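You operate a simulated robot arm through the tools that you are given. There is no shell and no other tool. Be economical: measure what you need, move in short steps, check, and stop when the job is done.

The job below is to be done with a simulated robot arm. You get a single attempt, and the scene is never put back.

## Task
Find the dead grey heater and put the silver cover on it.
Fine: switch all three on, read their strips (the dead one stays cool), switch all three off again.

Only the result counts: the job must be done as asked and must still hold three seconds after the hand-in. Knocking over, shifting, dropping, spilling or breaking anything else fails it. A push-on lid holds only when it is set on centred and level and pressed home; a screw cap is set on level and turned clockwise until tight.

## Robot
A 7-joint arm with a two-finger parallel gripper, hanging from a carriage that runs on a rail from [-0.001, 1.442] to [0.001, -0.838] (x, y) and turns from -393 to 294 degrees about z. Base frame: it is fixed where the carriage stands at the start and does not move with it; the origin is on the floor, on the carriage's upright axis, x ahead of it, y to its left, z up. Lengths are in m, angles in degrees, forces in N, time in s.
With the tool pointing down near the work surface it reaches from about 0.28 to 0.7 m from the robot's upright axis, wherever it stands. Its first joint turns from -166.0 to 166.0 degrees. Places, roughly: left grey heater [0.7, -0.3, 1.3]; middle grey heater [0.7, -0.5, 1.3]; right grey heater [0.7, -0.6, 1.3]; silver cover (15x15x4 cm) [0.7, 0, 1.3]. Payload 3.91 kg.
The TCP is the grasp point between the finger pads, 0.03 m short of the fingertips. In the tool frame z runs along the fingers and y along their closing line. The gripper opens to 0.11 m. The fingers are 0.02 m wide and 0.01 m thick; the gripper's body (0.048 by 0.112 m) begins 0.055 m behind the TCP.
Orientation is that of the tool frame in the base frame, as [roll, pitch, yaw] about the fixed x, y, z axes, in that order (R = Rz(yaw) Ry(pitch) Rx(roll)). With the fingers straight down and closing along the base's y, the tool's x points along the base's -x, its y along +y and its z along -z.

## Interface
- The arm moves only by the tool drive_tool. Its argument "commands" is a list of rows, each a list of 7 numbers: the finger opening in cm, from 0 to 11, then the shift along the tool's x, y, z in cm, then the turn, a rotation vector about the tool's x, y, z in degrees. In form: [[gripper, tx, ty, tz, wx, wy, wz], ...]. A call has 1 to 20 rows; each row shifts and turns the commanded pose from where the row before left it, along the tool's axes as they then stand. A row lasts 0.2 s, in which the tool goes at most 0.05 m and 8.6 degrees; a call with a longer step from one row to the next is refused whole, and so is a gripper value outside its range. Where a pose cannot be reached the arm comes as near as it can. A force on the tool above 90 N (or 10 N above the force at the start of the call, whichever is more), or a blocked arm, ends the call early, and 0.2 s more pass. The fingers move at their own pace (about 0.108 m/s each) and stop on an object; they squeeze with about 22 N. The grip force told is the motor's: it shows also when the fingers shut on nothing. Time passes only in rows, and 0.2 s behind the last, so rows that do not move let the fingers close. The reply holds the time, the measured pose of the TCP, the force on the tool along the base axes, the opening and the grip force, in the units named above and with some noise, with the torque about the TCP (base axes, N m) and any sound that the robot's microphone picked up.
- Cameras (640 x 400 px; columns grow to the right, rows downward): "scene" is now at [0.2467, -0.0618, 1.7917]; the picture's right is [-0.79, -0.61, 0.00], its down [-0.46, 0.60, -0.65] and it looks along [0.39, -0.52, -0.76] (base axes); focal length 250 px, centre (320, 200). "wrist" rides on the gripper at [0.072, 0.017, -0.103] in the tool frame; the picture's right is [-0.23, 0.97, 0.00], its down [-0.76, -0.18, -0.62] and it looks along [-0.61, -0.14, 0.78] (tool axes); focal length 222 px, centre (320, 200).
- capture(camera): a new picture of that camera. No time passes.
- slide_trunk(by): slides the trunk up (or, below 0, down) by that many m; the arm and the scene camera ride with it, the base frame stays. It gives what a move gives, with no picture.
- roll_base(legs): drives the robot by 1 to 6 legs, each [ahead, left, turn to the left] in m, m and degrees, along the robot's own axes; the way and the turn of a leg run together, so that a leg with both is an arc; at most 1.5 m and 180 degrees a leg. The arm and the cameras ride along, it lands a little off, and it stops where it bumps. It keeps to its track: a leg is cut to what the track allows. It gives what a move gives.
- turn_head(pan, tilt): turns the head with the scene camera to pan (to the left, within 155 degrees either way) and tilt (down, from -29 to 69), counted from straight ahead of the robot. It gives what a move gives.
- probe_pixels(camera, pixels): for up to 12 pixels [column, row] of the newest picture of that camera ("zoom" is the newest enlarged one), the place [x, y, z] in the base frame of the surface seen there, good to about 0.002 m. No time passes.
- zoom(camera, box): a new picture of the part [left, top, right, bottom] of that camera's present view, enlarged. No time passes.
- close_job(): hands the job in; it is judged then, once.

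Keep the steps short. Do not move on a guess: measure, check each grasp and each placing, and mend mistakes. In all there are 80 turns and 60 pictures (those below and enlarged ones count). Leave the gripper open and the arm clear of the work at the hand-in unless told otherwise, and finish with a single line.

The tools are called after "Call:" as a command line: name --pt "numbers of a row" for each row, then --argument value for the rest, lists and objects as JSON in quotes. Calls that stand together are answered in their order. drive_tool: Moves the arm, as the interface text tells. Its arguments: {"type":"object","properties":{"commands":{"type":"array","items":{"type":"array","items":{"type":"number"}}}},"required":["commands"]} The other tools are called the same way: slide_trunk (by) slides the trunk up or down; roll_base (legs) drives the base; turn_head (pan, tilt) turns the head that bears the scene camera; capture (camera) takes a picture; probe_pixels (camera, pixels) gives the place of the surface under pixels of a picture; zoom (camera, box) takes an enlarged picture of a part of a camera's view; close_job () hands the job in.

At the start:

```text
t: 0.0
tool_pos: [0.2821, -0.4196, 1.5542]
ee_rot: [180.0, 0.0, 180.0]
contact_force: [0.1, 0.6, -0.8]
moment: [0.03, 0.04, -0.02]
width: 0.1099
gripper_force: 0.0
trunk travel left (down, up): [-0.475, 0.105]
robot x, y, heading: [-0.0022, -0.0013, 0.0]
head pan, tilt: [-52.6, 49.5]
```

scene: 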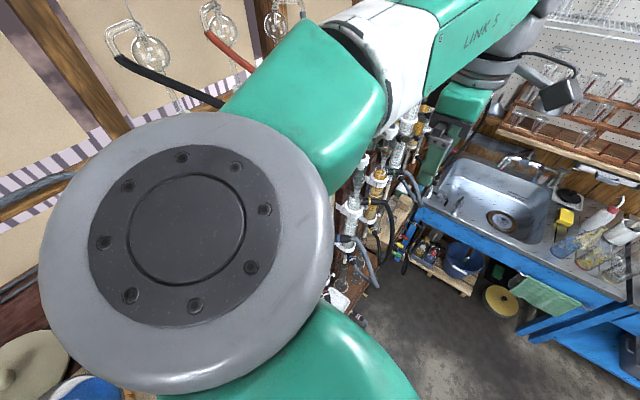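
wrist: 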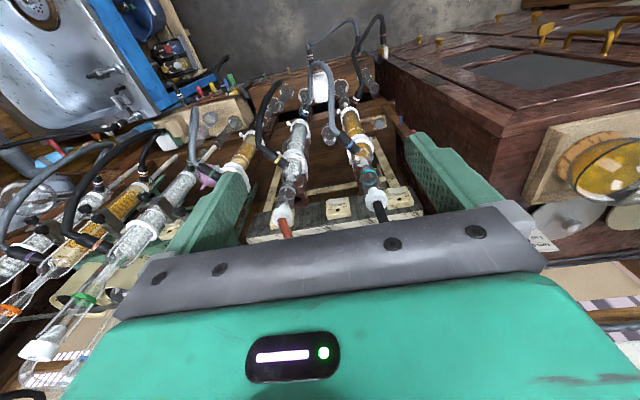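

The arm blocks the scene view, so I'll turn the head towards the bench where the heaters and the cover should be.

Call:
turn_head --pan -20 --tilt 45

Call:
capture --camera "scene"

```text
t: 1.0
tool_pos: [0.2821, -0.4183, 1.5545]
ee_rot: [180.0, 0.0, -180.0]
contact_force: [-0.3, -0.2, -0.6]
moment: [0.02, 0.03, -0.02]
width: 0.1101
gripper_force: 0.1
trunk travel left (down, up): [-0.475, 0.105]
robot x, y, heading: [0.0025, -0.0007, 0.1]
head pan, tilt: [-20.0, 45.0]
```

```text
57 pictures are left
```

scene: 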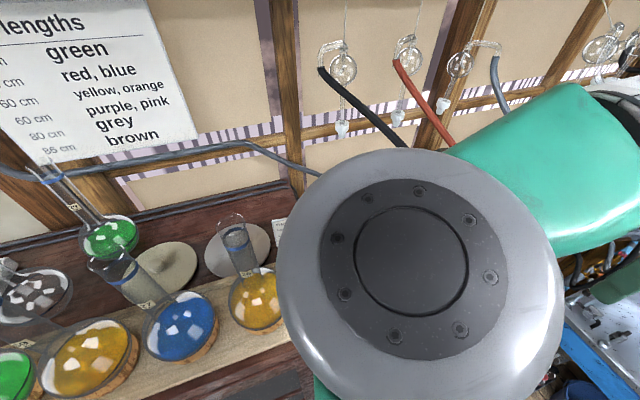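

The arm fills the middle of the view. I'll look further left to see whether the way is clear before I move the base.

Call:
turn_head --pan 35 --tilt 35

Call:
capture --camera "scene"

```text
t: 2.2
tool_pos: [0.2829, -0.4201, 1.5552]
ee_rot: [-180.0, 0.0, 180.0]
contact_force: [0.1, -0.3, 0.2]
moment: [0.04, -0.01, 0.03]
width: 0.1099
gripper_force: 0.1
trunk travel left (down, up): [-0.475, 0.105]
robot x, y, heading: [0.0014, -0.0025, -0.1]
head pan, tilt: [35.0, 35.0]
```

```text
56 pictures are left
```

scene: 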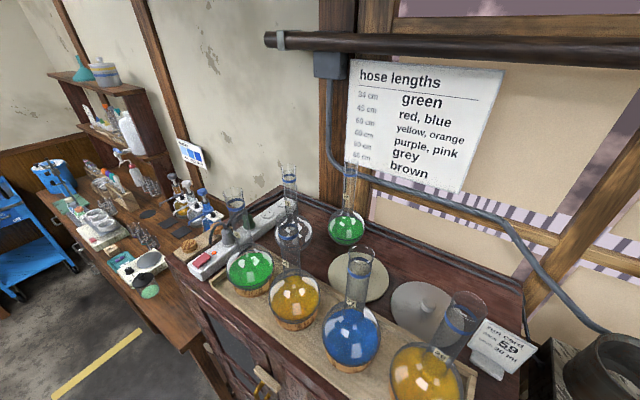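

I can see two flat discs behind the flasks at about (360,275) and (430,305). I'll zoom in on them and measure.

Call:
zoom --camera "scene" --box '[220, 180, 560, 400]'

Call:
probe_pixels --camera "scene" --pixels '[[430, 300], [345, 270], [355, 345], [425, 380], [440, 312], [490, 365], [590, 370], [360, 255], [290, 170], [470, 295]]'

```text
1.82 times, centred on (390, 290) of scene
```

zoom: 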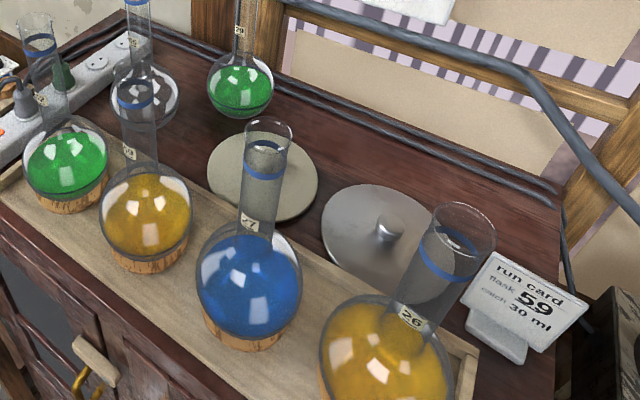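

```text
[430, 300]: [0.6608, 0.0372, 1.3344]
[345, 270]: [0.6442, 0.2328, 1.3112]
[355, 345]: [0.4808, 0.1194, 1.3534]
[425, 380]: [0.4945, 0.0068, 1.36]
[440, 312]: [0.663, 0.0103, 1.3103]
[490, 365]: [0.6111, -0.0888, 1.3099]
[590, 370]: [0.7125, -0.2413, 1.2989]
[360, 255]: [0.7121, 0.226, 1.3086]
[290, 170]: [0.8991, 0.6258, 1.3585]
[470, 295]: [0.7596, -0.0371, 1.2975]
```

The silver cover, with its knob, is near (0.66, 0.03). The heaters are hidden behind the arm. I'll raise the trunk and turn the carriage left so the arm clears the heater area.

Call:
slide_trunk --by 0.1

Call:
roll_base --legs '[[0, 0, 100]]'

Call:
turn_head --pan -135 --tilt 40

Call:
capture --camera "scene"

```text
t: 3.5
tool_pos: [0.2838, -0.4189, 1.6558]
ee_rot: [180.0, 0.0, 180.0]
contact_force: [-0.5, -0.8, -0.4]
moment: [-0.03, -0.02, 0.03]
width: 0.1102
gripper_force: 0.0
trunk travel left (down, up): [-0.575, 0.005]
robot x, y, heading: [-0.0016, -0.0013, -0.0]
head pan, tilt: [35.0, 35.0]
```

```text
t: 8.2
tool_pos: [0.3579, 0.3589, 1.655]
ee_rot: [-179.9, 0.1, -79.1]
contact_force: [-0.7, -0.3, 0.6]
moment: [0.0, 0.0, -0.03]
width: 0.11
gripper_force: 0.0
trunk travel left (down, up): [-0.575, 0.005]
robot x, y, heading: [-0.0025, 0.0002, 101.0]
head pan, tilt: [35.0, 35.0]
```

```text
t: 10.8
tool_pos: [0.3584, 0.3572, 1.6546]
ee_rot: [179.9, 0.1, -79.1]
contact_force: [-0.1, -0.2, 0.7]
moment: [-0.05, 0.0, -0.02]
width: 0.1099
gripper_force: 0.2
trunk travel left (down, up): [-0.575, 0.005]
robot x, y, heading: [-0.0039, -0.0003, 100.9]
head pan, tilt: [-135.0, 40.0]
```

```text
54 pictures are left
```

scene: 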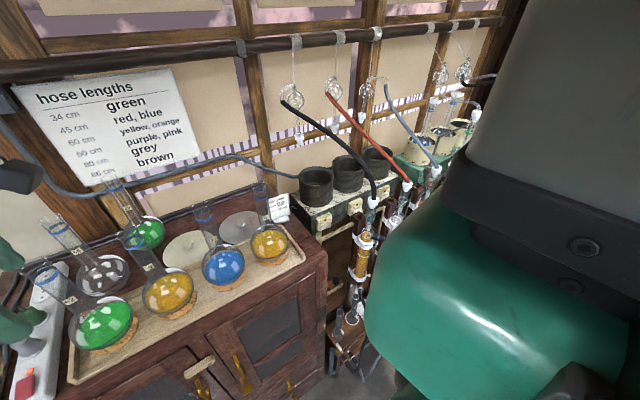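

I can see three grey heaters at about (315,185), (348,172) and (378,160). I'll zoom in.

Call:
zoom --camera "scene" --box '[270, 120, 430, 260]'

```text
2.86 times, centred on (350, 190) of scene
```

zoom: 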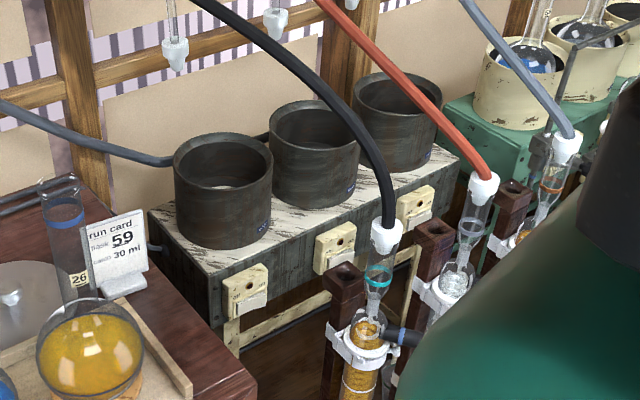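

Call:
probe_pixels --camera "zoom" --pixels '[[245, 285], [335, 245], [415, 205], [250, 275], [252, 300], [222, 165], [315, 130], [398, 95], [262, 228], [384, 235], [480, 190], [345, 270]]'

Call:
zoom --camera "scene" --box '[315, 170, 385, 235]'

```text
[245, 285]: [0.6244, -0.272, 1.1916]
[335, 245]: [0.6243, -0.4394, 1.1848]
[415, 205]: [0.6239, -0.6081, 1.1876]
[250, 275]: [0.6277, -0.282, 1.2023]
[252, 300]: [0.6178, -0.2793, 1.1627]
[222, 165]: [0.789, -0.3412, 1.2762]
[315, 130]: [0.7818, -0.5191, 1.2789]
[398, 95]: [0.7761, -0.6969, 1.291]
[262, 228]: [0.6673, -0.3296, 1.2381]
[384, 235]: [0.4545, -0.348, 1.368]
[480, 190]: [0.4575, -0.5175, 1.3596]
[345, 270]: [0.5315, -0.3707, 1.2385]
```

```text
6.15 times, centred on (350, 202) of scene
```

zoom: 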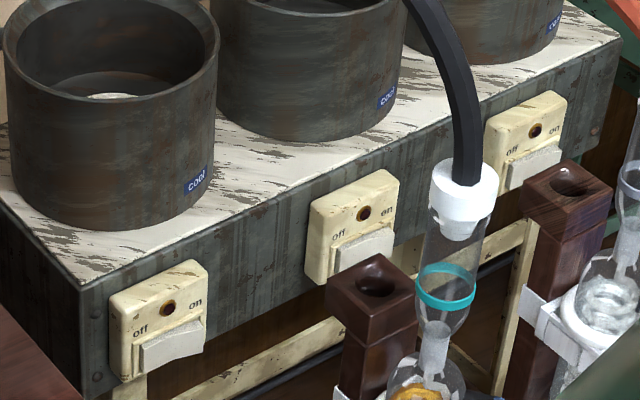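

The switches are rockers with off on the left and on on the right. Each heater has a strip that reads "cool". Hoses cross in front, so I'll measure them and the switches.

Call:
probe_pixels --camera "zoom" --pixels '[[155, 358], [193, 338], [340, 262], [382, 242], [510, 175], [550, 158], [165, 308], [362, 212], [535, 130], [375, 290], [568, 185], [120, 340]]'

Call:
probe_pixels --camera "scene" --pixels '[[290, 103], [310, 119], [330, 135], [350, 154], [366, 172], [332, 98], [351, 121], [377, 149], [401, 177], [388, 92], [410, 130], [430, 158]]'

```text
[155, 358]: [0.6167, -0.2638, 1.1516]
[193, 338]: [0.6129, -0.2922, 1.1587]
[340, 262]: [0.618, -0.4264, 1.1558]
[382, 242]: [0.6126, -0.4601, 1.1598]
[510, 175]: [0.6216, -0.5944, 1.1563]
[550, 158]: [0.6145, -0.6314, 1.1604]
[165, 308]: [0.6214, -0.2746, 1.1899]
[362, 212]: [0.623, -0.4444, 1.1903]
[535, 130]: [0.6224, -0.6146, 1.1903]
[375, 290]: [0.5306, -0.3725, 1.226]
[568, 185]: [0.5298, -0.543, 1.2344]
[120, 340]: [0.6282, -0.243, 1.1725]
```

```text
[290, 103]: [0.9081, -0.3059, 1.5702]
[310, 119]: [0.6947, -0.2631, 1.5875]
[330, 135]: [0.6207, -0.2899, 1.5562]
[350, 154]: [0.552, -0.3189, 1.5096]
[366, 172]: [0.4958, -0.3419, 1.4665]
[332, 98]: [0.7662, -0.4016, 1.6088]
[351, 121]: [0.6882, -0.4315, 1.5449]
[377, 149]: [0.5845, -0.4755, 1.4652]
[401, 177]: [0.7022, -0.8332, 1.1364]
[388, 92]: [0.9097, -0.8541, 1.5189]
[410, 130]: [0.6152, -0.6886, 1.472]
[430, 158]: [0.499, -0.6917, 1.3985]
```

The hoses pass high, at z 1.45 or more, above the switches. I want an open front view of the columns and switches. I'll turn the carriage right so the arm points away to the right and back, then look left with the head.

Call:
roll_base --legs '[[0, 0, -156]]'

Call:
turn_head --pan 35 --tilt 45

Call:
capture --camera "scene"

```text
t: 17.5
tool_pos: [-0.1714, -0.4761, 1.6549]
ee_rot: [180.0, 0.0, 126.3]
contact_force: [-0.1, -0.1, 0.7]
moment: [0.0, -0.02, 0.0]
width: 0.11
gripper_force: 0.0
trunk travel left (down, up): [-0.575, 0.005]
robot x, y, heading: [-0.002, -0.004, -54.2]
head pan, tilt: [-135.0, 40.0]
```

```text
t: 20.1
tool_pos: [-0.1716, -0.4766, 1.6548]
ee_rot: [-180.0, 0.0, 126.3]
contact_force: [0.7, 0.7, 0.6]
moment: [-0.01, -0.01, -0.03]
width: 0.11
gripper_force: 0.0
trunk travel left (down, up): [-0.575, 0.005]
robot x, y, heading: [0.0012, -0.0019, -53.7]
head pan, tilt: [35.0, 45.0]
```

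```text
51 pictures are left
```

scene: 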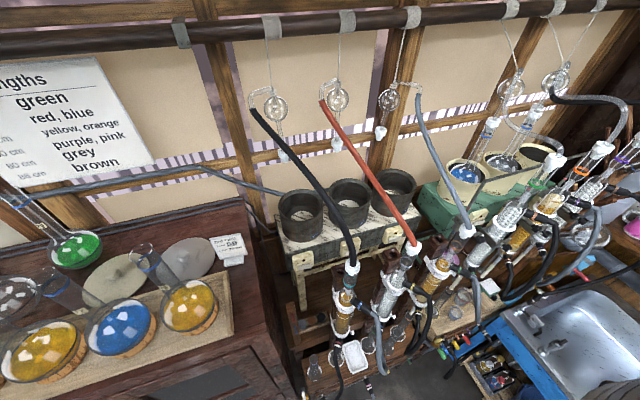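

Good view. I'll zoom in on the front of the heaters.

Call:
zoom --camera "scene" --box '[250, 170, 470, 340]'

Call:
probe_pixels --camera "zoom" --pixels '[[93, 65], [130, 82], [230, 44], [365, 20], [300, 265], [340, 300], [480, 222], [375, 310], [545, 170], [455, 280], [395, 210], [275, 330]]'

```text
2.35 times, centred on (360, 255) of scene
```

zoom: 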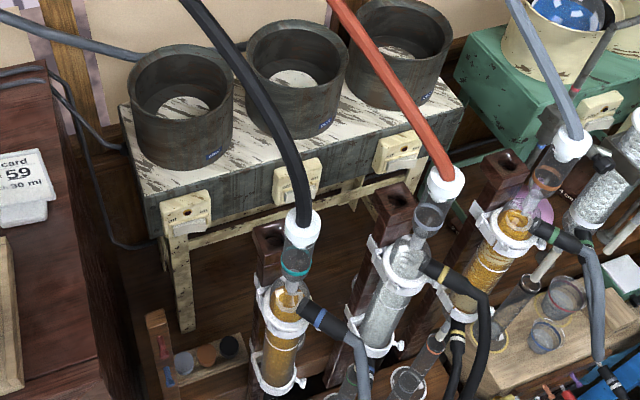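

```text
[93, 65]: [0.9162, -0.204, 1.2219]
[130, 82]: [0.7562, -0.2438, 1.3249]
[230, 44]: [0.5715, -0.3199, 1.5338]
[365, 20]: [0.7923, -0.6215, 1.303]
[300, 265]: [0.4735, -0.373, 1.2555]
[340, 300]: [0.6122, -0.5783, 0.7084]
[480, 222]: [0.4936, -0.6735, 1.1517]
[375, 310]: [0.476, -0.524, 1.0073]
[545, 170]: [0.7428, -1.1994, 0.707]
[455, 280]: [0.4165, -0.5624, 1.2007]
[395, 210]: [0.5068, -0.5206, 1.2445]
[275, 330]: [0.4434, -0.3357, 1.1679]
```

The columns and side arms sit in front of the switches, so I need to know the gripper's shape. I'll look at the gripper.

Call:
turn_head --pan -80 --tilt 30

Call:
capture --camera "scene"

```text
t: 22.1
tool_pos: [-0.1707, -0.477, 1.6554]
ee_rot: [-180.0, 0.0, 126.3]
contact_force: [0.4, 0.2, 0.0]
moment: [-0.02, 0.02, 0.03]
width: 0.1101
gripper_force: 0.0
trunk travel left (down, up): [-0.575, 0.005]
robot x, y, heading: [0.0014, 0.0024, -53.5]
head pan, tilt: [-80.0, 30.0]
```

```text
49 pictures are left
```

scene: 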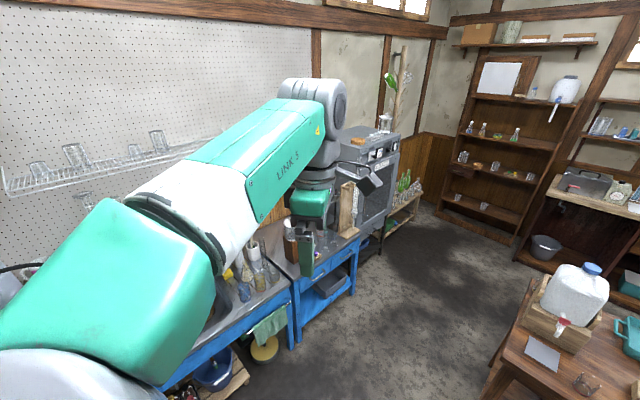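

Call:
zoom --camera "scene" --box '[220, 60, 420, 290]'

Call:
probe_pixels --camera "scene" --pixels '[[310, 205], [310, 175], [318, 155], [330, 110], [370, 182], [350, 162], [375, 165], [305, 250], [347, 200], [280, 200], [200, 190], [270, 130]]'

```text
1.74 times, centred on (320, 175) of scene
```

zoom: 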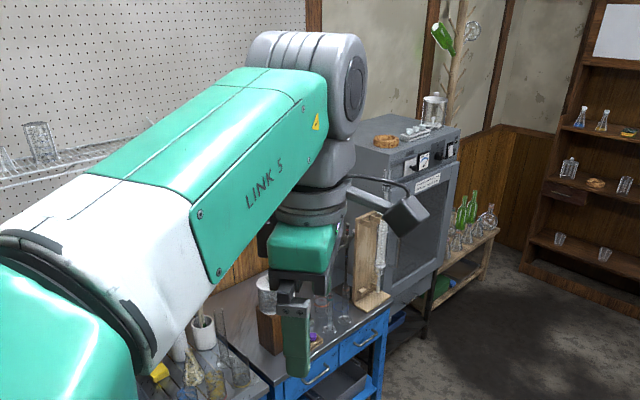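

```text
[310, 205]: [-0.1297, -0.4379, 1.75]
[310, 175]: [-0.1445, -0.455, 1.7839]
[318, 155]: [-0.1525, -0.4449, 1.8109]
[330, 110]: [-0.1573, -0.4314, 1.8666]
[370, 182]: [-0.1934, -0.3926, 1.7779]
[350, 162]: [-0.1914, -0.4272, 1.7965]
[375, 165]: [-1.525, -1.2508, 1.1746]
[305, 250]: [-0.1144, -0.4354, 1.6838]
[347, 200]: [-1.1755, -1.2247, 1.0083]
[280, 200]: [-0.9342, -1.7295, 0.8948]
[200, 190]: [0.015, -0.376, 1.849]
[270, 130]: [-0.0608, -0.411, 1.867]
```

The gripper body is short, with the wrist joint about 0.22 m behind the TCP. I'll use a near-vertical tool in front of the switches, with the arm plane between the hoses. First I'll set the carriage for the left switch at y about -0.12, heading 40, so the arm points to (0.49, -0.26).

Call:
roll_base --legs '[[0, 0, 93.5], [-0.077, -0.092, 0]]'

Call:
turn_head --pan -72 --tilt 45

Call:
capture --camera "scene"

```text
t: 27.2
tool_pos: [0.4841, -0.2654, 1.6539]
ee_rot: [-179.9, 0.0, -140.9]
contact_force: [0.3, -0.1, -0.3]
moment: [-0.01, 0.0, -0.01]
width: 0.1099
gripper_force: 0.0
trunk travel left (down, up): [-0.575, 0.005]
robot x, y, heading: [-0.0014, -0.1202, 39.2]
head pan, tilt: [-80.0, 30.0]
```

```text
t: 28.0
tool_pos: [0.4837, -0.2672, 1.6552]
ee_rot: [179.9, 0.1, -140.9]
contact_force: [-1.0, 0.0, 0.1]
moment: [0.0, 0.0, 0.01]
width: 0.1101
gripper_force: 0.1
trunk travel left (down, up): [-0.575, 0.005]
robot x, y, heading: [-0.0007, -0.1201, 38.9]
head pan, tilt: [-72.0, 45.0]
```

```text
47 pictures are left
```

scene: 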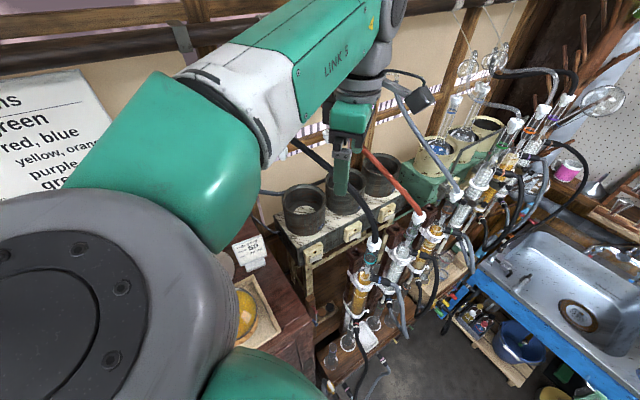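

Good view. Next I'll turn the tool to yaw 180 so the fingers close along y with the camera towards the robot, and shut the fingers.

Call:
drive_tool --pt "0 0 0 0 0 0 7.82" --pt "0 0 0 0 0 0 7.82" --pt "0 0 0 0 0 0 7.82" --pt "0 0 0 0 0 0 7.82" --pt "0 0 0 0 0 0 7.82"

```text
t: 29.2
tool_pos: [0.4841, -0.2665, 1.6554]
ee_rot: [-180.0, 0.0, 179.8]
contact_force: [0.5, -0.5, -0.4]
moment: [0.01, 0.01, 0.0]
width: 0.0004
gripper_force: 21.9
trunk travel left (down, up): [-0.575, 0.005]
robot x, y, heading: [-0.0003, -0.117, 39.2]
head pan, tilt: [-72.0, 45.0]
```

Fingers are shut. I'll tilt the tips 15° forward and come down to about (0.555, -0.28, 1.40), clear to the left of the first column.

Call:
drive_tool --pt "0 0 0 0 0 -7.5 0" --pt "0 0 0 0 0 -7.5 0" --pt "0 -0.05 -0.2 4.33 0 0 0" --pt "0 -0.05 -0.2 4.33 0 0 0" --pt "0 -0.05 -0.2 4.33 0 0 0" --pt "0 -0.05 -0.2 4.33 0 0 0" --pt "0 -0.05 -0.2 4.33 0 0 0" --pt "0 -0.05 -0.2 4.33 0 0 0"

Call:
capture --camera "scene"

```text
t: 31.0
tool_pos: [0.5561, -0.278, 1.4034]
ee_rot: [-180.0, 14.9, 180.0]
contact_force: [0.0, 0.5, 0.0]
moment: [0.02, 0.06, -0.01]
width: 0.0
gripper_force: 22.0
trunk travel left (down, up): [-0.575, 0.005]
robot x, y, heading: [0.0003, -0.1198, 39.1]
head pan, tilt: [-72.0, 45.0]
```

```text
46 pictures are left
```

scene: 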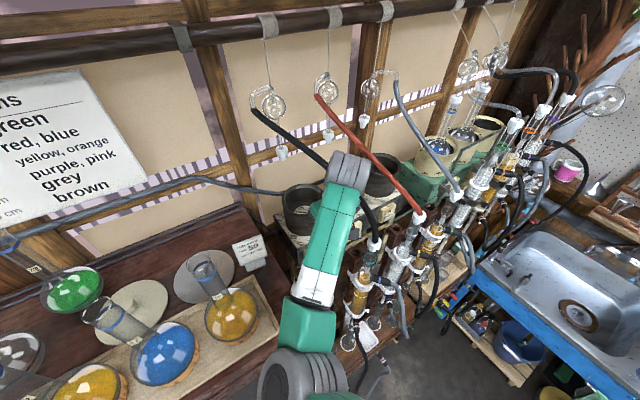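

Call:
zoom --camera "scene" --box '[250, 90, 450, 270]'

Call:
probe_pixels --camera "zoom" --pixels '[[230, 200], [330, 210], [350, 220], [375, 250], [300, 230], [260, 300], [365, 235], [398, 298], [310, 260], [205, 180]]'

```text
2.22 times, centred on (350, 180) of scene
```

zoom: 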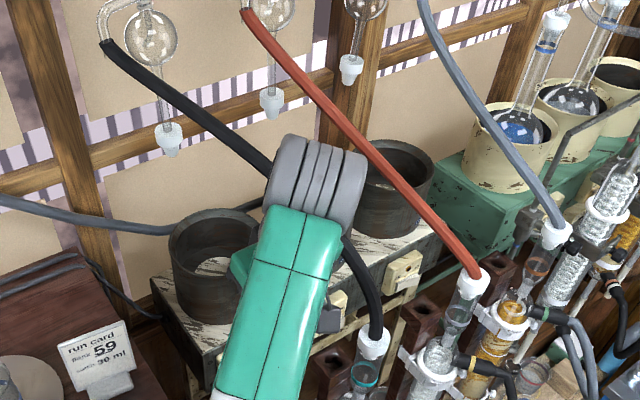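

```text
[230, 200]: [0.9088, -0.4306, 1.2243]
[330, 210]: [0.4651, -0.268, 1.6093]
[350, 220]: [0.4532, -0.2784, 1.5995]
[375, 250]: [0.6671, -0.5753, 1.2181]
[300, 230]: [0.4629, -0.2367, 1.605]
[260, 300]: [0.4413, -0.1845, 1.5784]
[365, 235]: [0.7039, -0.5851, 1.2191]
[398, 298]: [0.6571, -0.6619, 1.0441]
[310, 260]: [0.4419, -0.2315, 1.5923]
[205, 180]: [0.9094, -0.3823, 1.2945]
```

The wrist is about 2–3 cm from the hose side. I'll lean the wrist 10° to the left for more clearance and go part of the way down.

Call:
drive_tool --pt "0 0 0 0 5 0 0" --pt "0 0 0 0 5 0 0" --pt "0 0.79 0.59 4.16 0 0 0" --pt "0 0.79 0.59 4.16 0 0 0" --pt "0 0.79 0.59 4.16 0 0 0"

Call:
zoom --camera "scene" --box '[250, 140, 450, 320]'

Call:
capture --camera "wrist"

```text
t: 32.2
tool_pos: [0.5647, -0.2842, 1.2751]
ee_rot: [-170.0, 15.0, 180.0]
contact_force: [-0.2, 0.0, -0.5]
moment: [-0.01, 0.0, 0.03]
width: 0.0
gripper_force: 22.3
trunk travel left (down, up): [-0.575, 0.005]
robot x, y, heading: [0.0031, -0.1226, 39.2]
head pan, tilt: [-72.0, 45.0]
```

```text
2.22 times, centred on (350, 230) of scene
```

zoom: 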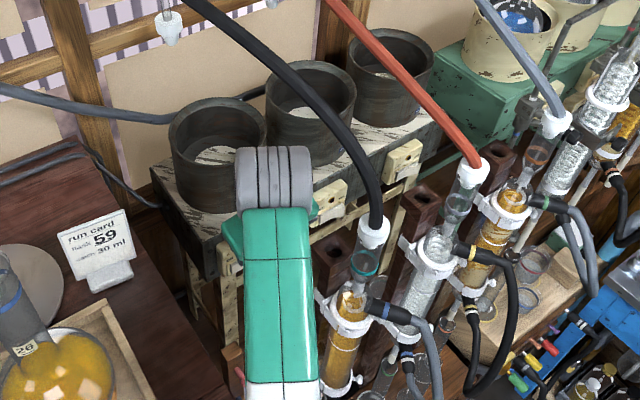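

```text
43 pictures are left
```

wrist: 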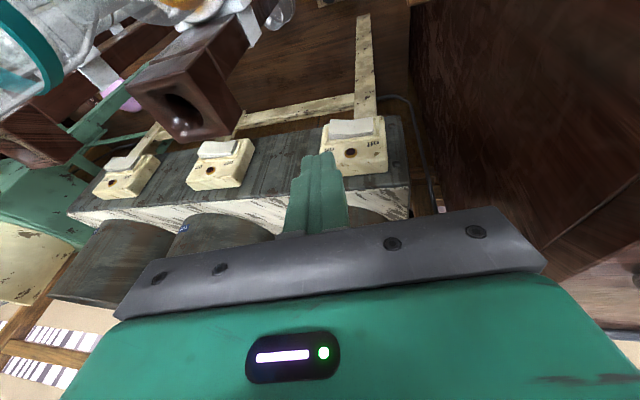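

Clearance is good, and the wrist camera shows the switches upside down. I'll measure the rockers from this view.

Call:
zoom --camera "wrist" --box '[80, 90, 430, 240]'

Call:
probe_pixels --camera "wrist" --pixels '[[333, 130], [343, 128], [352, 128], [362, 128], [370, 128], [352, 120], [352, 135], [203, 149], [230, 148], [112, 163], [134, 161], [217, 147]]'

```text
1.83 times, centred on (255, 165) of wrist
```

zoom: 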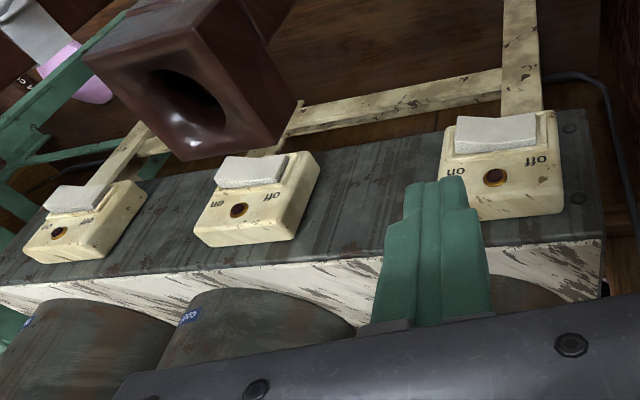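

```text
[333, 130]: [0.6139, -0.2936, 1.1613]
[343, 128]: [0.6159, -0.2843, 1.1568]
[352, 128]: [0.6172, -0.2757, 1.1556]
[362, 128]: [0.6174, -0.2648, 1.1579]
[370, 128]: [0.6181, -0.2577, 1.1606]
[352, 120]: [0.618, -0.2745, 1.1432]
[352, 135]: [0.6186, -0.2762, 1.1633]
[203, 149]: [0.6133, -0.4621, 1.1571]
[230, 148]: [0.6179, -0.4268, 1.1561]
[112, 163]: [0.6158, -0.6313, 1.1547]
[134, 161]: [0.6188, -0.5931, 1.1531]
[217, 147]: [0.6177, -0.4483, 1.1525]
```

I'll descend to a standoff 1.6 cm in front of the right (on) end of the left rocker.

Call:
drive_tool --pt "0 0.355 0.533 3.21 0 0 0" --pt "0 0.355 0.533 3.21 0 0 0" --pt "0 0.355 0.533 3.21 0 0 0"

Call:
capture --camera "wrist"

```text
t: 33.0
tool_pos: [0.5794, -0.2844, 1.178]
ee_rot: [-170.0, 15.0, -179.9]
contact_force: [0.4, 0.6, 0.4]
moment: [-0.01, 0.01, 0.03]
width: 0.0001
gripper_force: 21.7
trunk travel left (down, up): [-0.575, 0.005]
robot x, y, heading: [0.0027, -0.1175, 38.9]
head pan, tilt: [-72.0, 45.0]
```

```text
41 pictures are left
```

wrist: 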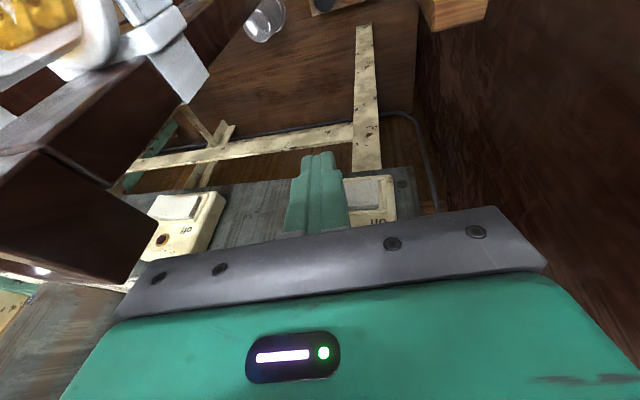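

The fingertip is in front of the on end. I'll push in +x with short steps.

Call:
drive_tool --pt "0 -0.58 0.03 0.153 0 0 0" --pt "0 -0.58 0.03 0.153 0 0 0" --pt "0 -0.39 0.02 0.1 0 0 0" --pt "0 -0.29 0.014 0.077 0 0 0" --pt "0 -0.29 0.014 0.077 0 0 0"

```text
t: 34.2
tool_pos: [0.5995, -0.2843, 1.1789]
ee_rot: [-170.0, 14.9, 179.9]
contact_force: [-21.3, 2.9, 16.0]
moment: [0.15, 0.29, 0.13]
width: 0.0003
gripper_force: 21.9
trunk travel left (down, up): [-0.575, 0.005]
robot x, y, heading: [-0.0046, -0.12, 39.0]
head pan, tilt: [-72.0, 45.0]
```

Contact at 21 N but no click yet, so I'll push a little more.

Call:
drive_tool --pt "0 -0.2 0.01 0.05 0 0 0" --pt "0 -0.2 0.01 0.05 0 0 0"

Call:
zoom --camera "wrist" --box '[220, 130, 460, 280]'

```text
t: 34.8
tool_pos: [0.5986, -0.2848, 1.1779]
ee_rot: [-170.0, 14.5, 179.7]
contact_force: [-52.6, 4.8, 35.6]
moment: [0.16, 0.84, 0.09]
width: 0.0001
gripper_force: 21.9
trunk travel left (down, up): [-0.575, 0.005]
robot x, y, heading: [-0.0003, -0.1196, 39.0]
head pan, tilt: [-72.0, 45.0]
```

```text
2.67 times, centred on (340, 205) of wrist
```

zoom: 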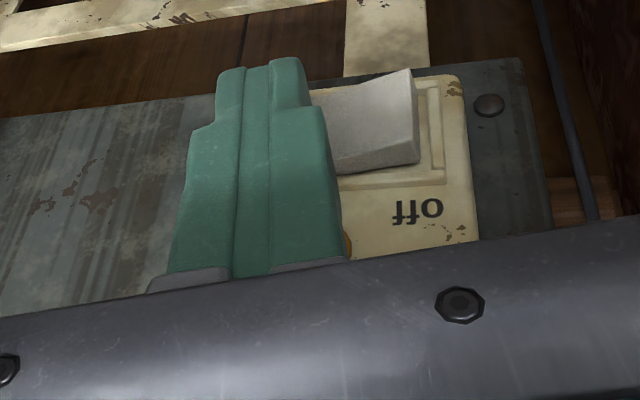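

The left end of the rocker now stands proud, so it has flipped. I'll back off and raise the tool to check the lamp.

Call:
drive_tool --pt "0 1.2 0 -0.3 0 0 0" --pt "0 1.2 0 -0.3 0 0 0" --pt "0 -1.0 -1.0 -3.5 0 0 0" --pt "0 -1.0 -1.0 -3.5 0 0 0" --pt "0 -1.0 -1.0 -3.5 0 0 0"

Call:
zoom --camera "wrist" --box '[80, 90, 430, 240]'

```text
t: 36.0
tool_pos: [0.5812, -0.294, 1.2919]
ee_rot: [-170.0, 15.0, 180.0]
contact_force: [0.3, -0.1, 0.3]
moment: [0.0, -0.02, 0.02]
width: 0.0
gripper_force: 22.0
trunk travel left (down, up): [-0.575, 0.005]
robot x, y, heading: [-0.0027, -0.1201, 39.0]
head pan, tilt: [-72.0, 45.0]
```

```text
1.83 times, centred on (255, 165) of wrist
```

zoom: 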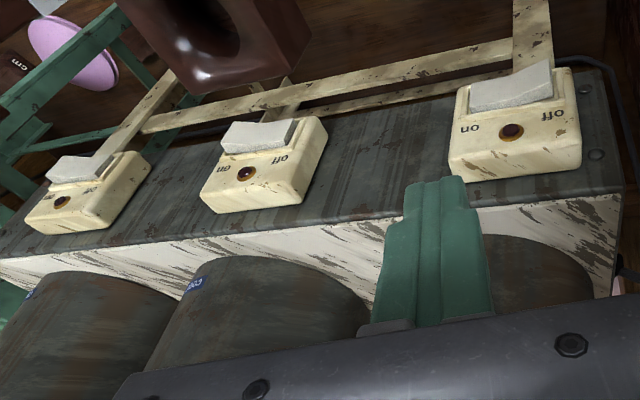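

The left rocker is over. I'll retract up and back above the hoses, then shift the carriage to y about -0.40 so the arm runs straight along +x for the middle switch.

Call:
drive_tool --pt "0 0 -0.2 -3.82 0 0 0" --pt "0 0 -0.2 -3.82 0 0 0" --pt "0 0 -0.2 -3.82 0 0 0" --pt "0 0.05 -0.58 -4.29 0 0 0" --pt "0 0.05 -0.58 -4.29 0 0 0" --pt "0 0.05 -0.58 -4.29 0 0 0" --pt "0 0.05 -0.58 -4.29 0 0 0" --pt "0 0.05 -0.58 -4.29 0 0 0" --pt "0 0.05 -0.58 -4.29 0 0 0"

Call:
roll_base --legs '[[-0.176, -0.218, 0], [0, 0, 16]]'

Call:
turn_head --pan -75 --tilt 45

Call:
capture --camera "scene"

```text
t: 38.0
tool_pos: [0.4821, -0.2707, 1.6513]
ee_rot: [-169.9, 15.0, 180.0]
contact_force: [0.1, 0.6, 0.8]
moment: [0.04, -0.01, -0.01]
width: 0.0
gripper_force: 22.3
trunk travel left (down, up): [-0.575, 0.005]
robot x, y, heading: [0.0003, -0.1149, 39.1]
head pan, tilt: [-72.0, 45.0]
```

```text
t: 40.9
tool_pos: [0.5049, -0.41, 1.6522]
ee_rot: [-170.0, 15.0, -164.1]
contact_force: [-0.8, 0.4, -0.3]
moment: [0.03, -0.01, 0.04]
width: 0.0002
gripper_force: 22.3
trunk travel left (down, up): [-0.575, 0.005]
robot x, y, heading: [-0.0021, -0.398, 55.2]
head pan, tilt: [-72.0, 45.0]
```

```text
t: 41.5
tool_pos: [0.506, -0.4094, 1.6526]
ee_rot: [-170.0, 15.1, -164.0]
contact_force: [0.2, -1.0, -0.8]
moment: [-0.02, 0.01, 0.0]
width: 0.0
gripper_force: 21.8
trunk travel left (down, up): [-0.575, 0.005]
robot x, y, heading: [0.0026, -0.4001, 55.1]
head pan, tilt: [-75.0, 45.0]
```

```text
38 pictures are left
```

scene: 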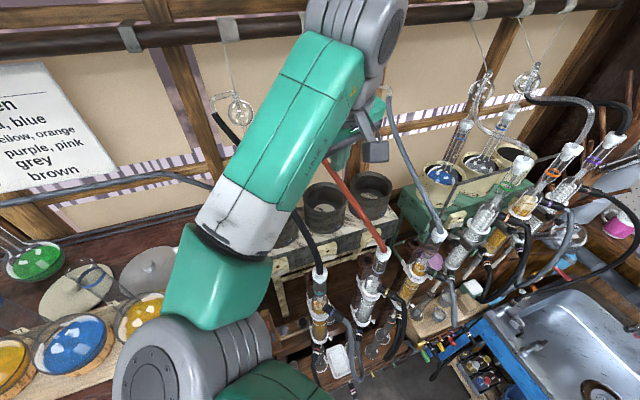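

I'll square the yaw to 180 again and come down to (0.54, -0.418, 1.42), centred between the black and red hoses.

Call:
drive_tool --pt "0 0 0 0 2.07 1.35 7.6" --pt "0 0 0 0 2.07 1.35 7.6" --pt "0 0.455 0.543 3.85 0 0 0" --pt "0 0.455 0.543 3.85 0 0 0" --pt "0 0.455 0.543 3.85 0 0 0" --pt "0 0.455 0.543 3.85 0 0 0" --pt "0 0.455 0.543 3.85 0 0 0" --pt "0 0.455 0.543 3.85 0 0 0"

Call:
capture --camera "wrist"

Call:
capture --camera "scene"

```text
t: 43.3
tool_pos: [0.5385, -0.4187, 1.4194]
ee_rot: [-170.0, 15.0, -180.0]
contact_force: [1.3, -0.3, -0.2]
moment: [0.02, 0.01, -0.04]
width: 0.0
gripper_force: 22.2
trunk travel left (down, up): [-0.575, 0.005]
robot x, y, heading: [0.0009, -0.4008, 55.0]
head pan, tilt: [-75.0, 45.0]
```

```text
37 pictures are left
```

wrist: 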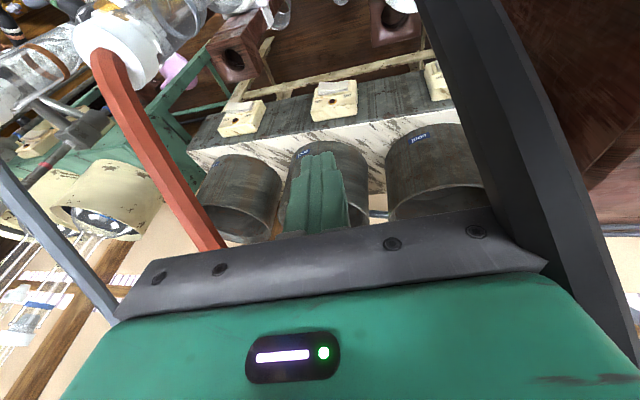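

```text
36 pictures are left
```

scene: 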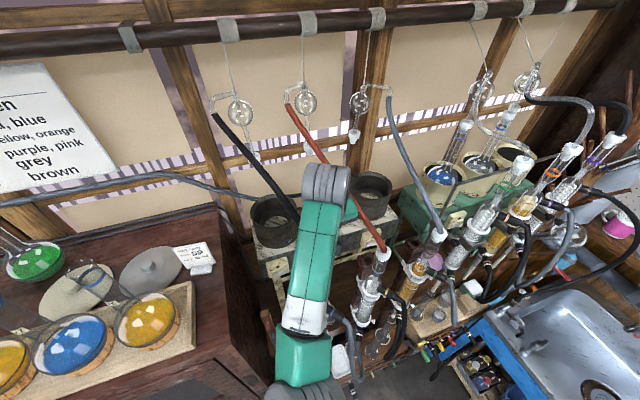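

The strip on the left heater is visible at (420,137). I'll zoom in on it and measure the hoses next to the gripper.

Call:
zoom --camera "wrist" --box '[200, 60, 480, 220]'

Call:
probe_pixels --camera "wrist" --pixels '[[455, 60], [470, 120], [490, 180], [505, 202], [580, 230], [600, 300], [540, 262], [210, 235], [190, 200], [150, 130], [120, 85], [535, 240]]'

```text
2.29 times, centred on (340, 140) of wrist
```

zoom: 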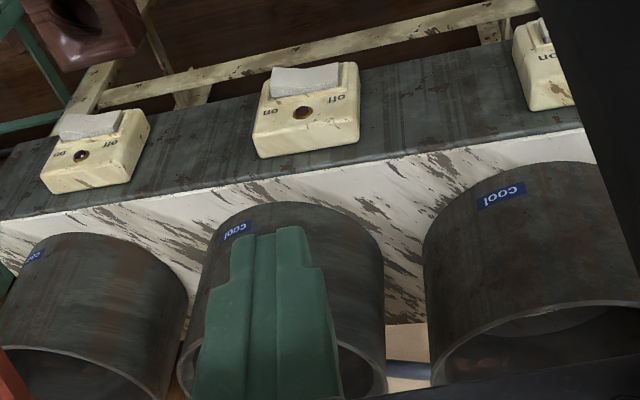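

```text
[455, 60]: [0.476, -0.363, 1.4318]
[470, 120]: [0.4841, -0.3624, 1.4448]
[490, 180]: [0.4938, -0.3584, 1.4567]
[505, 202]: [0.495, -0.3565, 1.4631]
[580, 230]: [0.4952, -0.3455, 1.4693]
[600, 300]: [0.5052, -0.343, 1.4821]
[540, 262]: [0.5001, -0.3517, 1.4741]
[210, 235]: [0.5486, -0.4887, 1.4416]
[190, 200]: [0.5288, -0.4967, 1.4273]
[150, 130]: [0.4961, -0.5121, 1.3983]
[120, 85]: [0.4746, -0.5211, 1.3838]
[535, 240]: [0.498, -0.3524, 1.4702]
```

All strips still read cool so far. The body is close to the black hose, so I'll shift 1.2 cm to the right and then go straight down with the body past the hoses.

Call:
drive_tool --pt "0 0 -1.18 0.21 0 0 0" --pt "0 0.65 0.573 3.24 0 0 0" --pt "0 0.65 0.573 3.24 0 0 0" --pt "0 0.65 0.573 3.24 0 0 0" --pt "0 0.65 0.573 3.24 0 0 0"

Call:
capture --camera "wrist"

Call:
zoom --camera "scene" --box '[230, 140, 430, 320]'

```text
t: 44.5
tool_pos: [0.5491, -0.4309, 1.2846]
ee_rot: [-170.0, 15.0, -179.9]
contact_force: [0.2, -0.4, 0.2]
moment: [0.0, 0.02, -0.02]
width: 0.0
gripper_force: 22.2
trunk travel left (down, up): [-0.575, 0.005]
robot x, y, heading: [-0.0036, -0.3988, 54.9]
head pan, tilt: [-75.0, 45.0]
```

```text
34 pictures are left
```

wrist: 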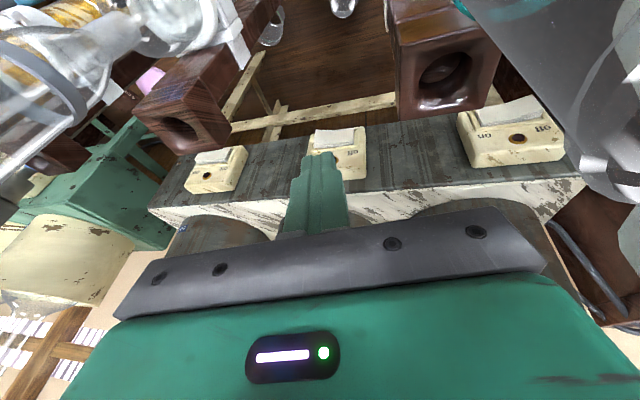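

```text
2.22 times, centred on (330, 230) of scene
```

zoom: 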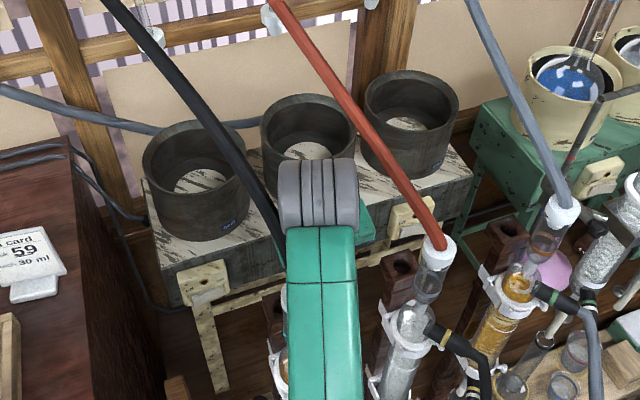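

Call:
probe_pixels --camera "zoom" --pixels '[[292, 240], [292, 300], [292, 380], [350, 240], [355, 320], [285, 180], [350, 180], [318, 175], [318, 300], [270, 225], [280, 255]]'

Call:
probe_pixels --camera "wrist" --pixels '[[320, 137], [335, 135], [352, 133], [358, 132], [205, 158], [520, 140], [500, 60], [590, 170], [450, 60], [190, 100]]'

```text
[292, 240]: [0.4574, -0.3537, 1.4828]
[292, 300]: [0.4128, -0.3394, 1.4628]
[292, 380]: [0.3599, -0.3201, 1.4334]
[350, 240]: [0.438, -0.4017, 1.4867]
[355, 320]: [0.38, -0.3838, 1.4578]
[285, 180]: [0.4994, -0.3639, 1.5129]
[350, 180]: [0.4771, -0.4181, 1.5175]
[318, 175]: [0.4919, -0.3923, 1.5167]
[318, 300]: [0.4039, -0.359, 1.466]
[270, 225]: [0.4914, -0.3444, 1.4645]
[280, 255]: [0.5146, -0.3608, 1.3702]
```

```text
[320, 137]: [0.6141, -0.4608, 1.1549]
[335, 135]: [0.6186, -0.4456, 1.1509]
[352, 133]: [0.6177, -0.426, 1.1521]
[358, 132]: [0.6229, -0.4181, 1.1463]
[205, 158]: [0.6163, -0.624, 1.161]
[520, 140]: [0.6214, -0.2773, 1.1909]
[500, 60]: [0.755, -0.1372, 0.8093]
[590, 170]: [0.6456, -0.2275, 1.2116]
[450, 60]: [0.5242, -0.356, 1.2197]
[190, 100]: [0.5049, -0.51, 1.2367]
```

Checking the probes: the forearm slopes down from the wrist and drifts left over the first column, with its left edge at y -0.354 at x 0.457. Going lower that way would touch the column. I'll retract and reposition the carriage at y -0.60, heading 75, so the forearm runs straight down the corridor at y -0.433.

Call:
drive_tool --pt "0 -0.65 -0.573 -3.24 0 0 0" --pt "0 -0.65 -0.573 -3.24 0 0 0" --pt "0 -0.65 -0.573 -3.24 0 0 0" --pt "0 -0.65 -0.573 -3.24 0 0 0" --pt "0 -0.455 -0.543 -3.85 0 0 0" --pt "0 -0.455 -0.543 -3.85 0 0 0" --pt "0 -0.455 -0.543 -3.85 0 0 0" --pt "0 -0.455 -0.543 -3.85 0 0 0" --pt "0 -0.455 -0.543 -3.85 0 0 0" --pt "0 -0.455 -0.543 -3.85 0 0 0" --pt "0 0 0 0 -5 0 0"

Call:
roll_base --legs '[[-0.164, -0.115, 0], [0, 0, 20]]'

Call:
turn_head --pan -75 --tilt 50

Call:
capture --camera "scene"

```text
t: 46.9
tool_pos: [0.5037, -0.422, 1.6505]
ee_rot: [-175.0, 14.9, 180.0]
contact_force: [0.3, -0.3, -0.1]
moment: [0.02, 0.02, 0.0]
width: 0.0
gripper_force: 21.8
trunk travel left (down, up): [-0.575, 0.005]
robot x, y, heading: [0.0005, -0.3983, 55.1]
head pan, tilt: [-75.0, 45.0]
```

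```text
t: 49.6
tool_pos: [0.4838, -0.4508, 1.6515]
ee_rot: [-175.0, 15.0, -160.2]
contact_force: [0.2, -0.7, 0.5]
moment: [0.01, 0.0, 0.0]
width: 0.0
gripper_force: 22.3
trunk travel left (down, up): [-0.575, 0.005]
robot x, y, heading: [0.0011, -0.6004, 74.8]
head pan, tilt: [-75.0, 45.0]
```

```text
t: 50.2
tool_pos: [0.4829, -0.4517, 1.6515]
ee_rot: [-175.0, 15.0, -160.2]
contact_force: [0.4, 0.9, 0.8]
moment: [-0.02, 0.0, -0.01]
width: 0.0
gripper_force: 22.0
trunk travel left (down, up): [-0.575, 0.005]
robot x, y, heading: [0.0009, -0.5997, 75.1]
head pan, tilt: [-75.0, 50.0]
```

```text
32 pictures are left
```

scene: 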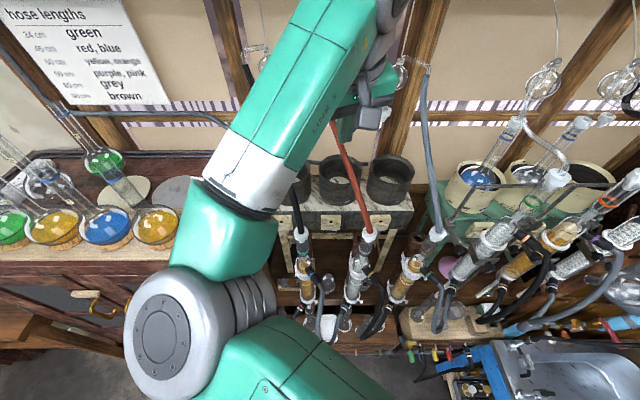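

Call:
zoom --camera "scene" --box '[270, 140, 450, 330]'

Call:
probe_pixels --camera "scene" --pixels '[[327, 285], [318, 275], [375, 285], [381, 310], [330, 300], [305, 262], [302, 235], [368, 235], [357, 265], [160, 320], [235, 300], [250, 130]]'

```text
2.11 times, centred on (360, 235) of scene
```

zoom: 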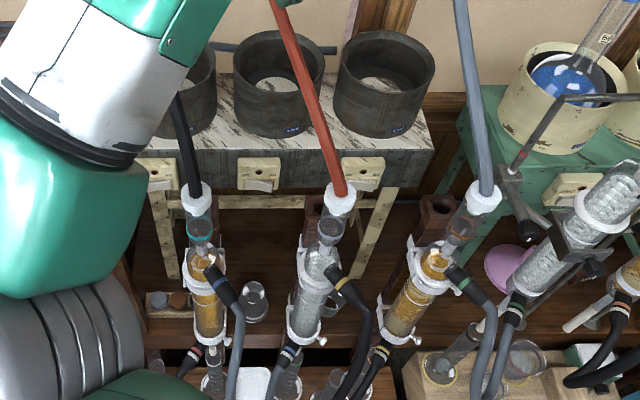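

```text
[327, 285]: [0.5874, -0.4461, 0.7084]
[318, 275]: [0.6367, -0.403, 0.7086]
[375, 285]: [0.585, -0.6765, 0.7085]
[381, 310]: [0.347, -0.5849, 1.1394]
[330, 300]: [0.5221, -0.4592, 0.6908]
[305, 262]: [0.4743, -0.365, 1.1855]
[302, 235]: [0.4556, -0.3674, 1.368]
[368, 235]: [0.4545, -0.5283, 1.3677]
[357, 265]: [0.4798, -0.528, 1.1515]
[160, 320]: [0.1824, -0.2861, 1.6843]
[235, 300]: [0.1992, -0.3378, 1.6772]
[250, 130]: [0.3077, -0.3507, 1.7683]
```

The corridor between the columns is centred on y about -0.44. I'll square the yaw again, then descend to (0.53, -0.43, 1.42).

Call:
drive_tool --pt "0 0 0 0 1.73 0.56 6.41" --pt "0 0 0 0 1.73 0.56 6.41" --pt "0 0 0 0 1.73 0.56 6.41" --pt "0 0.237 0.672 3.86 0 0 0" --pt "0 0.237 0.672 3.86 0 0 0" --pt "0 0.237 0.672 3.86 0 0 0" --pt "0 0.237 0.672 3.86 0 0 0" --pt "0 0.237 0.672 3.86 0 0 0" --pt "0 0.237 0.672 3.86 0 0 0"

Call:
zoom --camera "scene" --box '[200, 100, 460, 340]'

Call:
probe_pixels --camera "zoom" --pixels '[[235, 180], [300, 180], [235, 230], [290, 230], [220, 290], [280, 290], [250, 120], [320, 120], [330, 250], [200, 330]]'

```text
t: 52.2
tool_pos: [0.5299, -0.4312, 1.4212]
ee_rot: [-175.0, 15.0, 179.6]
contact_force: [0.2, -0.3, 0.2]
moment: [0.01, -0.01, 0.01]
width: 0.0001
gripper_force: 21.9
trunk travel left (down, up): [-0.575, 0.005]
robot x, y, heading: [0.0022, -0.6019, 74.7]
head pan, tilt: [-75.0, 50.0]
```

```text
1.67 times, centred on (330, 220) of scene
```

zoom: 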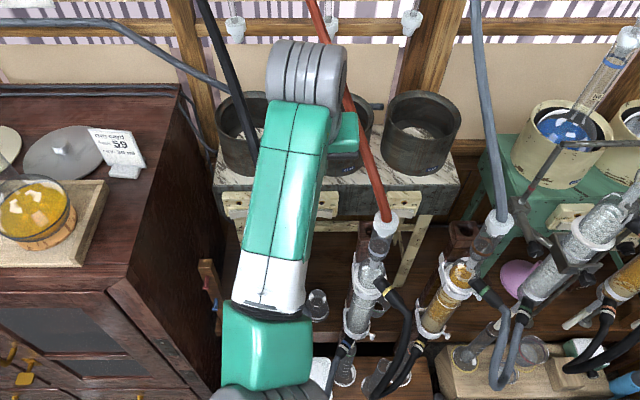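

```text
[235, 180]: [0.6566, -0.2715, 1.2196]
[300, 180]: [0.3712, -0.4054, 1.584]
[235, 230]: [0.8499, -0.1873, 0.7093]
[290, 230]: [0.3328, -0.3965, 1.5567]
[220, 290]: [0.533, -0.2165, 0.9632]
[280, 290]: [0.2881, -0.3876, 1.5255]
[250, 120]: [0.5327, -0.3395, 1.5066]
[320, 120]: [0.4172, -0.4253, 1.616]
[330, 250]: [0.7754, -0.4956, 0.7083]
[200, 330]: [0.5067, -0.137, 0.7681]
```

The forearm now runs almost along x. I'll go down to (0.548, -0.436, 1.285) and check clearances.

Call:
drive_tool --pt "0 0.445 0.17 3.4 0 0 0" --pt "0 0.445 0.17 3.4 0 0 0" --pt "0 0.445 0.17 3.4 0 0 0" --pt "0 0.445 0.17 3.4 0 0 0"

Call:
zoom --camera "scene" --box '[240, 130, 400, 290]'

Call:
probe_pixels --camera "zoom" --pixels '[[230, 200], [290, 200], [230, 280], [290, 280], [200, 250], [195, 200], [260, 100], [320, 100], [360, 250], [310, 240], [210, 330], [270, 350]]'

```text
t: 53.2
tool_pos: [0.5476, -0.4389, 1.2849]
ee_rot: [-175.0, 15.0, 179.8]
contact_force: [-0.7, -0.5, 0.1]
moment: [-0.03, 0.03, 0.01]
width: 0.0
gripper_force: 21.7
trunk travel left (down, up): [-0.575, 0.005]
robot x, y, heading: [0.0006, -0.6019, 74.9]
head pan, tilt: [-75.0, 50.0]
```

```text
2.50 times, centred on (320, 210) of scene
```

zoom: 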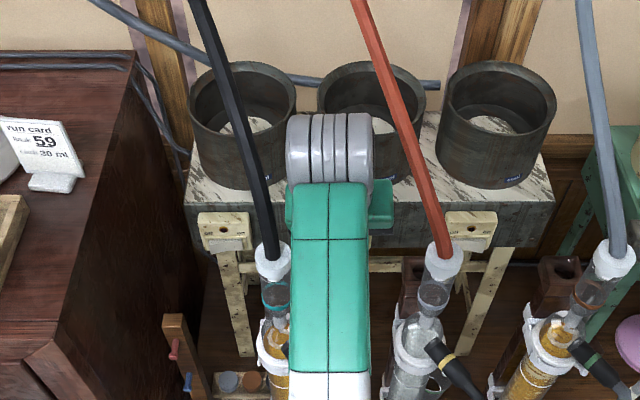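

```text
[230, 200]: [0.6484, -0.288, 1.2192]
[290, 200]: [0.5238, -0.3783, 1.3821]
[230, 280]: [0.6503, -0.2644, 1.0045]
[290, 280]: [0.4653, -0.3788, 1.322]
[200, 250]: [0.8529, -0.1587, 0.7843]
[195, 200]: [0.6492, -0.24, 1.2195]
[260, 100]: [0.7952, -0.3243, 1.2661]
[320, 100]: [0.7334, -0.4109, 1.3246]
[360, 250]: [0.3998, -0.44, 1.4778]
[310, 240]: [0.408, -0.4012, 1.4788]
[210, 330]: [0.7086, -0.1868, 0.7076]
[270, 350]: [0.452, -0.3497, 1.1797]
```

The forearm clears the first column narrowly, so I'll shift 1.5 cm to the right and then go down to the standoff in front of the middle switch's on end.

Call:
drive_tool --pt "0 0 -1.49 0.13 0 0 0" --pt "0 0.02 0.32 3.67 0 0 0" --pt "0 0.02 0.32 3.67 0 0 0" --pt "0 0.02 0.32 3.67 0 0 0"

Call:
zoom --camera "scene" --box '[240, 130, 400, 290]'

Call:
capture --camera "wrist"

```text
t: 54.2
tool_pos: [0.5732, -0.4517, 1.1795]
ee_rot: [-175.0, 15.0, 179.9]
contact_force: [-0.2, 0.8, 0.2]
moment: [0.0, -0.03, -0.02]
width: 0.0
gripper_force: 21.9
trunk travel left (down, up): [-0.575, 0.005]
robot x, y, heading: [-0.0013, -0.5999, 74.9]
head pan, tilt: [-75.0, 50.0]
```

```text
2.50 times, centred on (320, 210) of scene
```

zoom: 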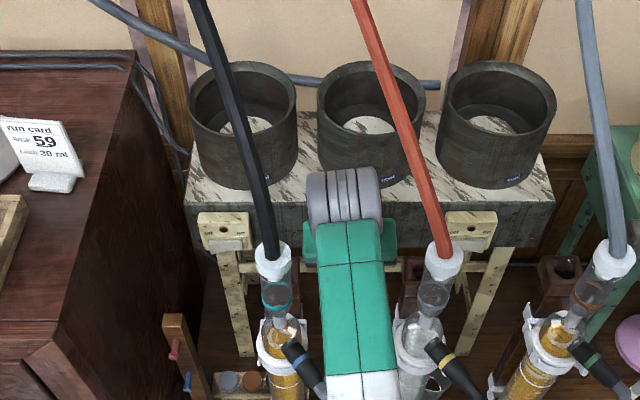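

```text
27 pictures are left
```

wrist: 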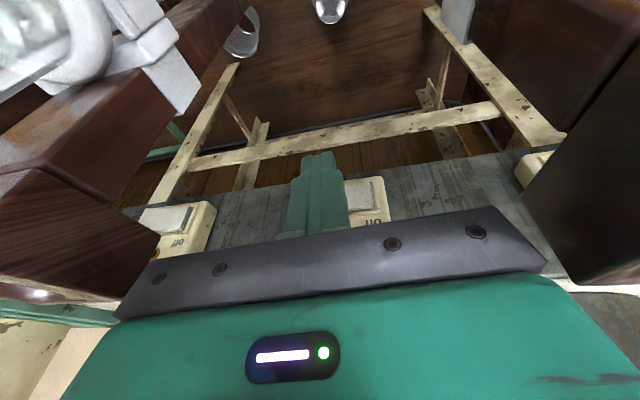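

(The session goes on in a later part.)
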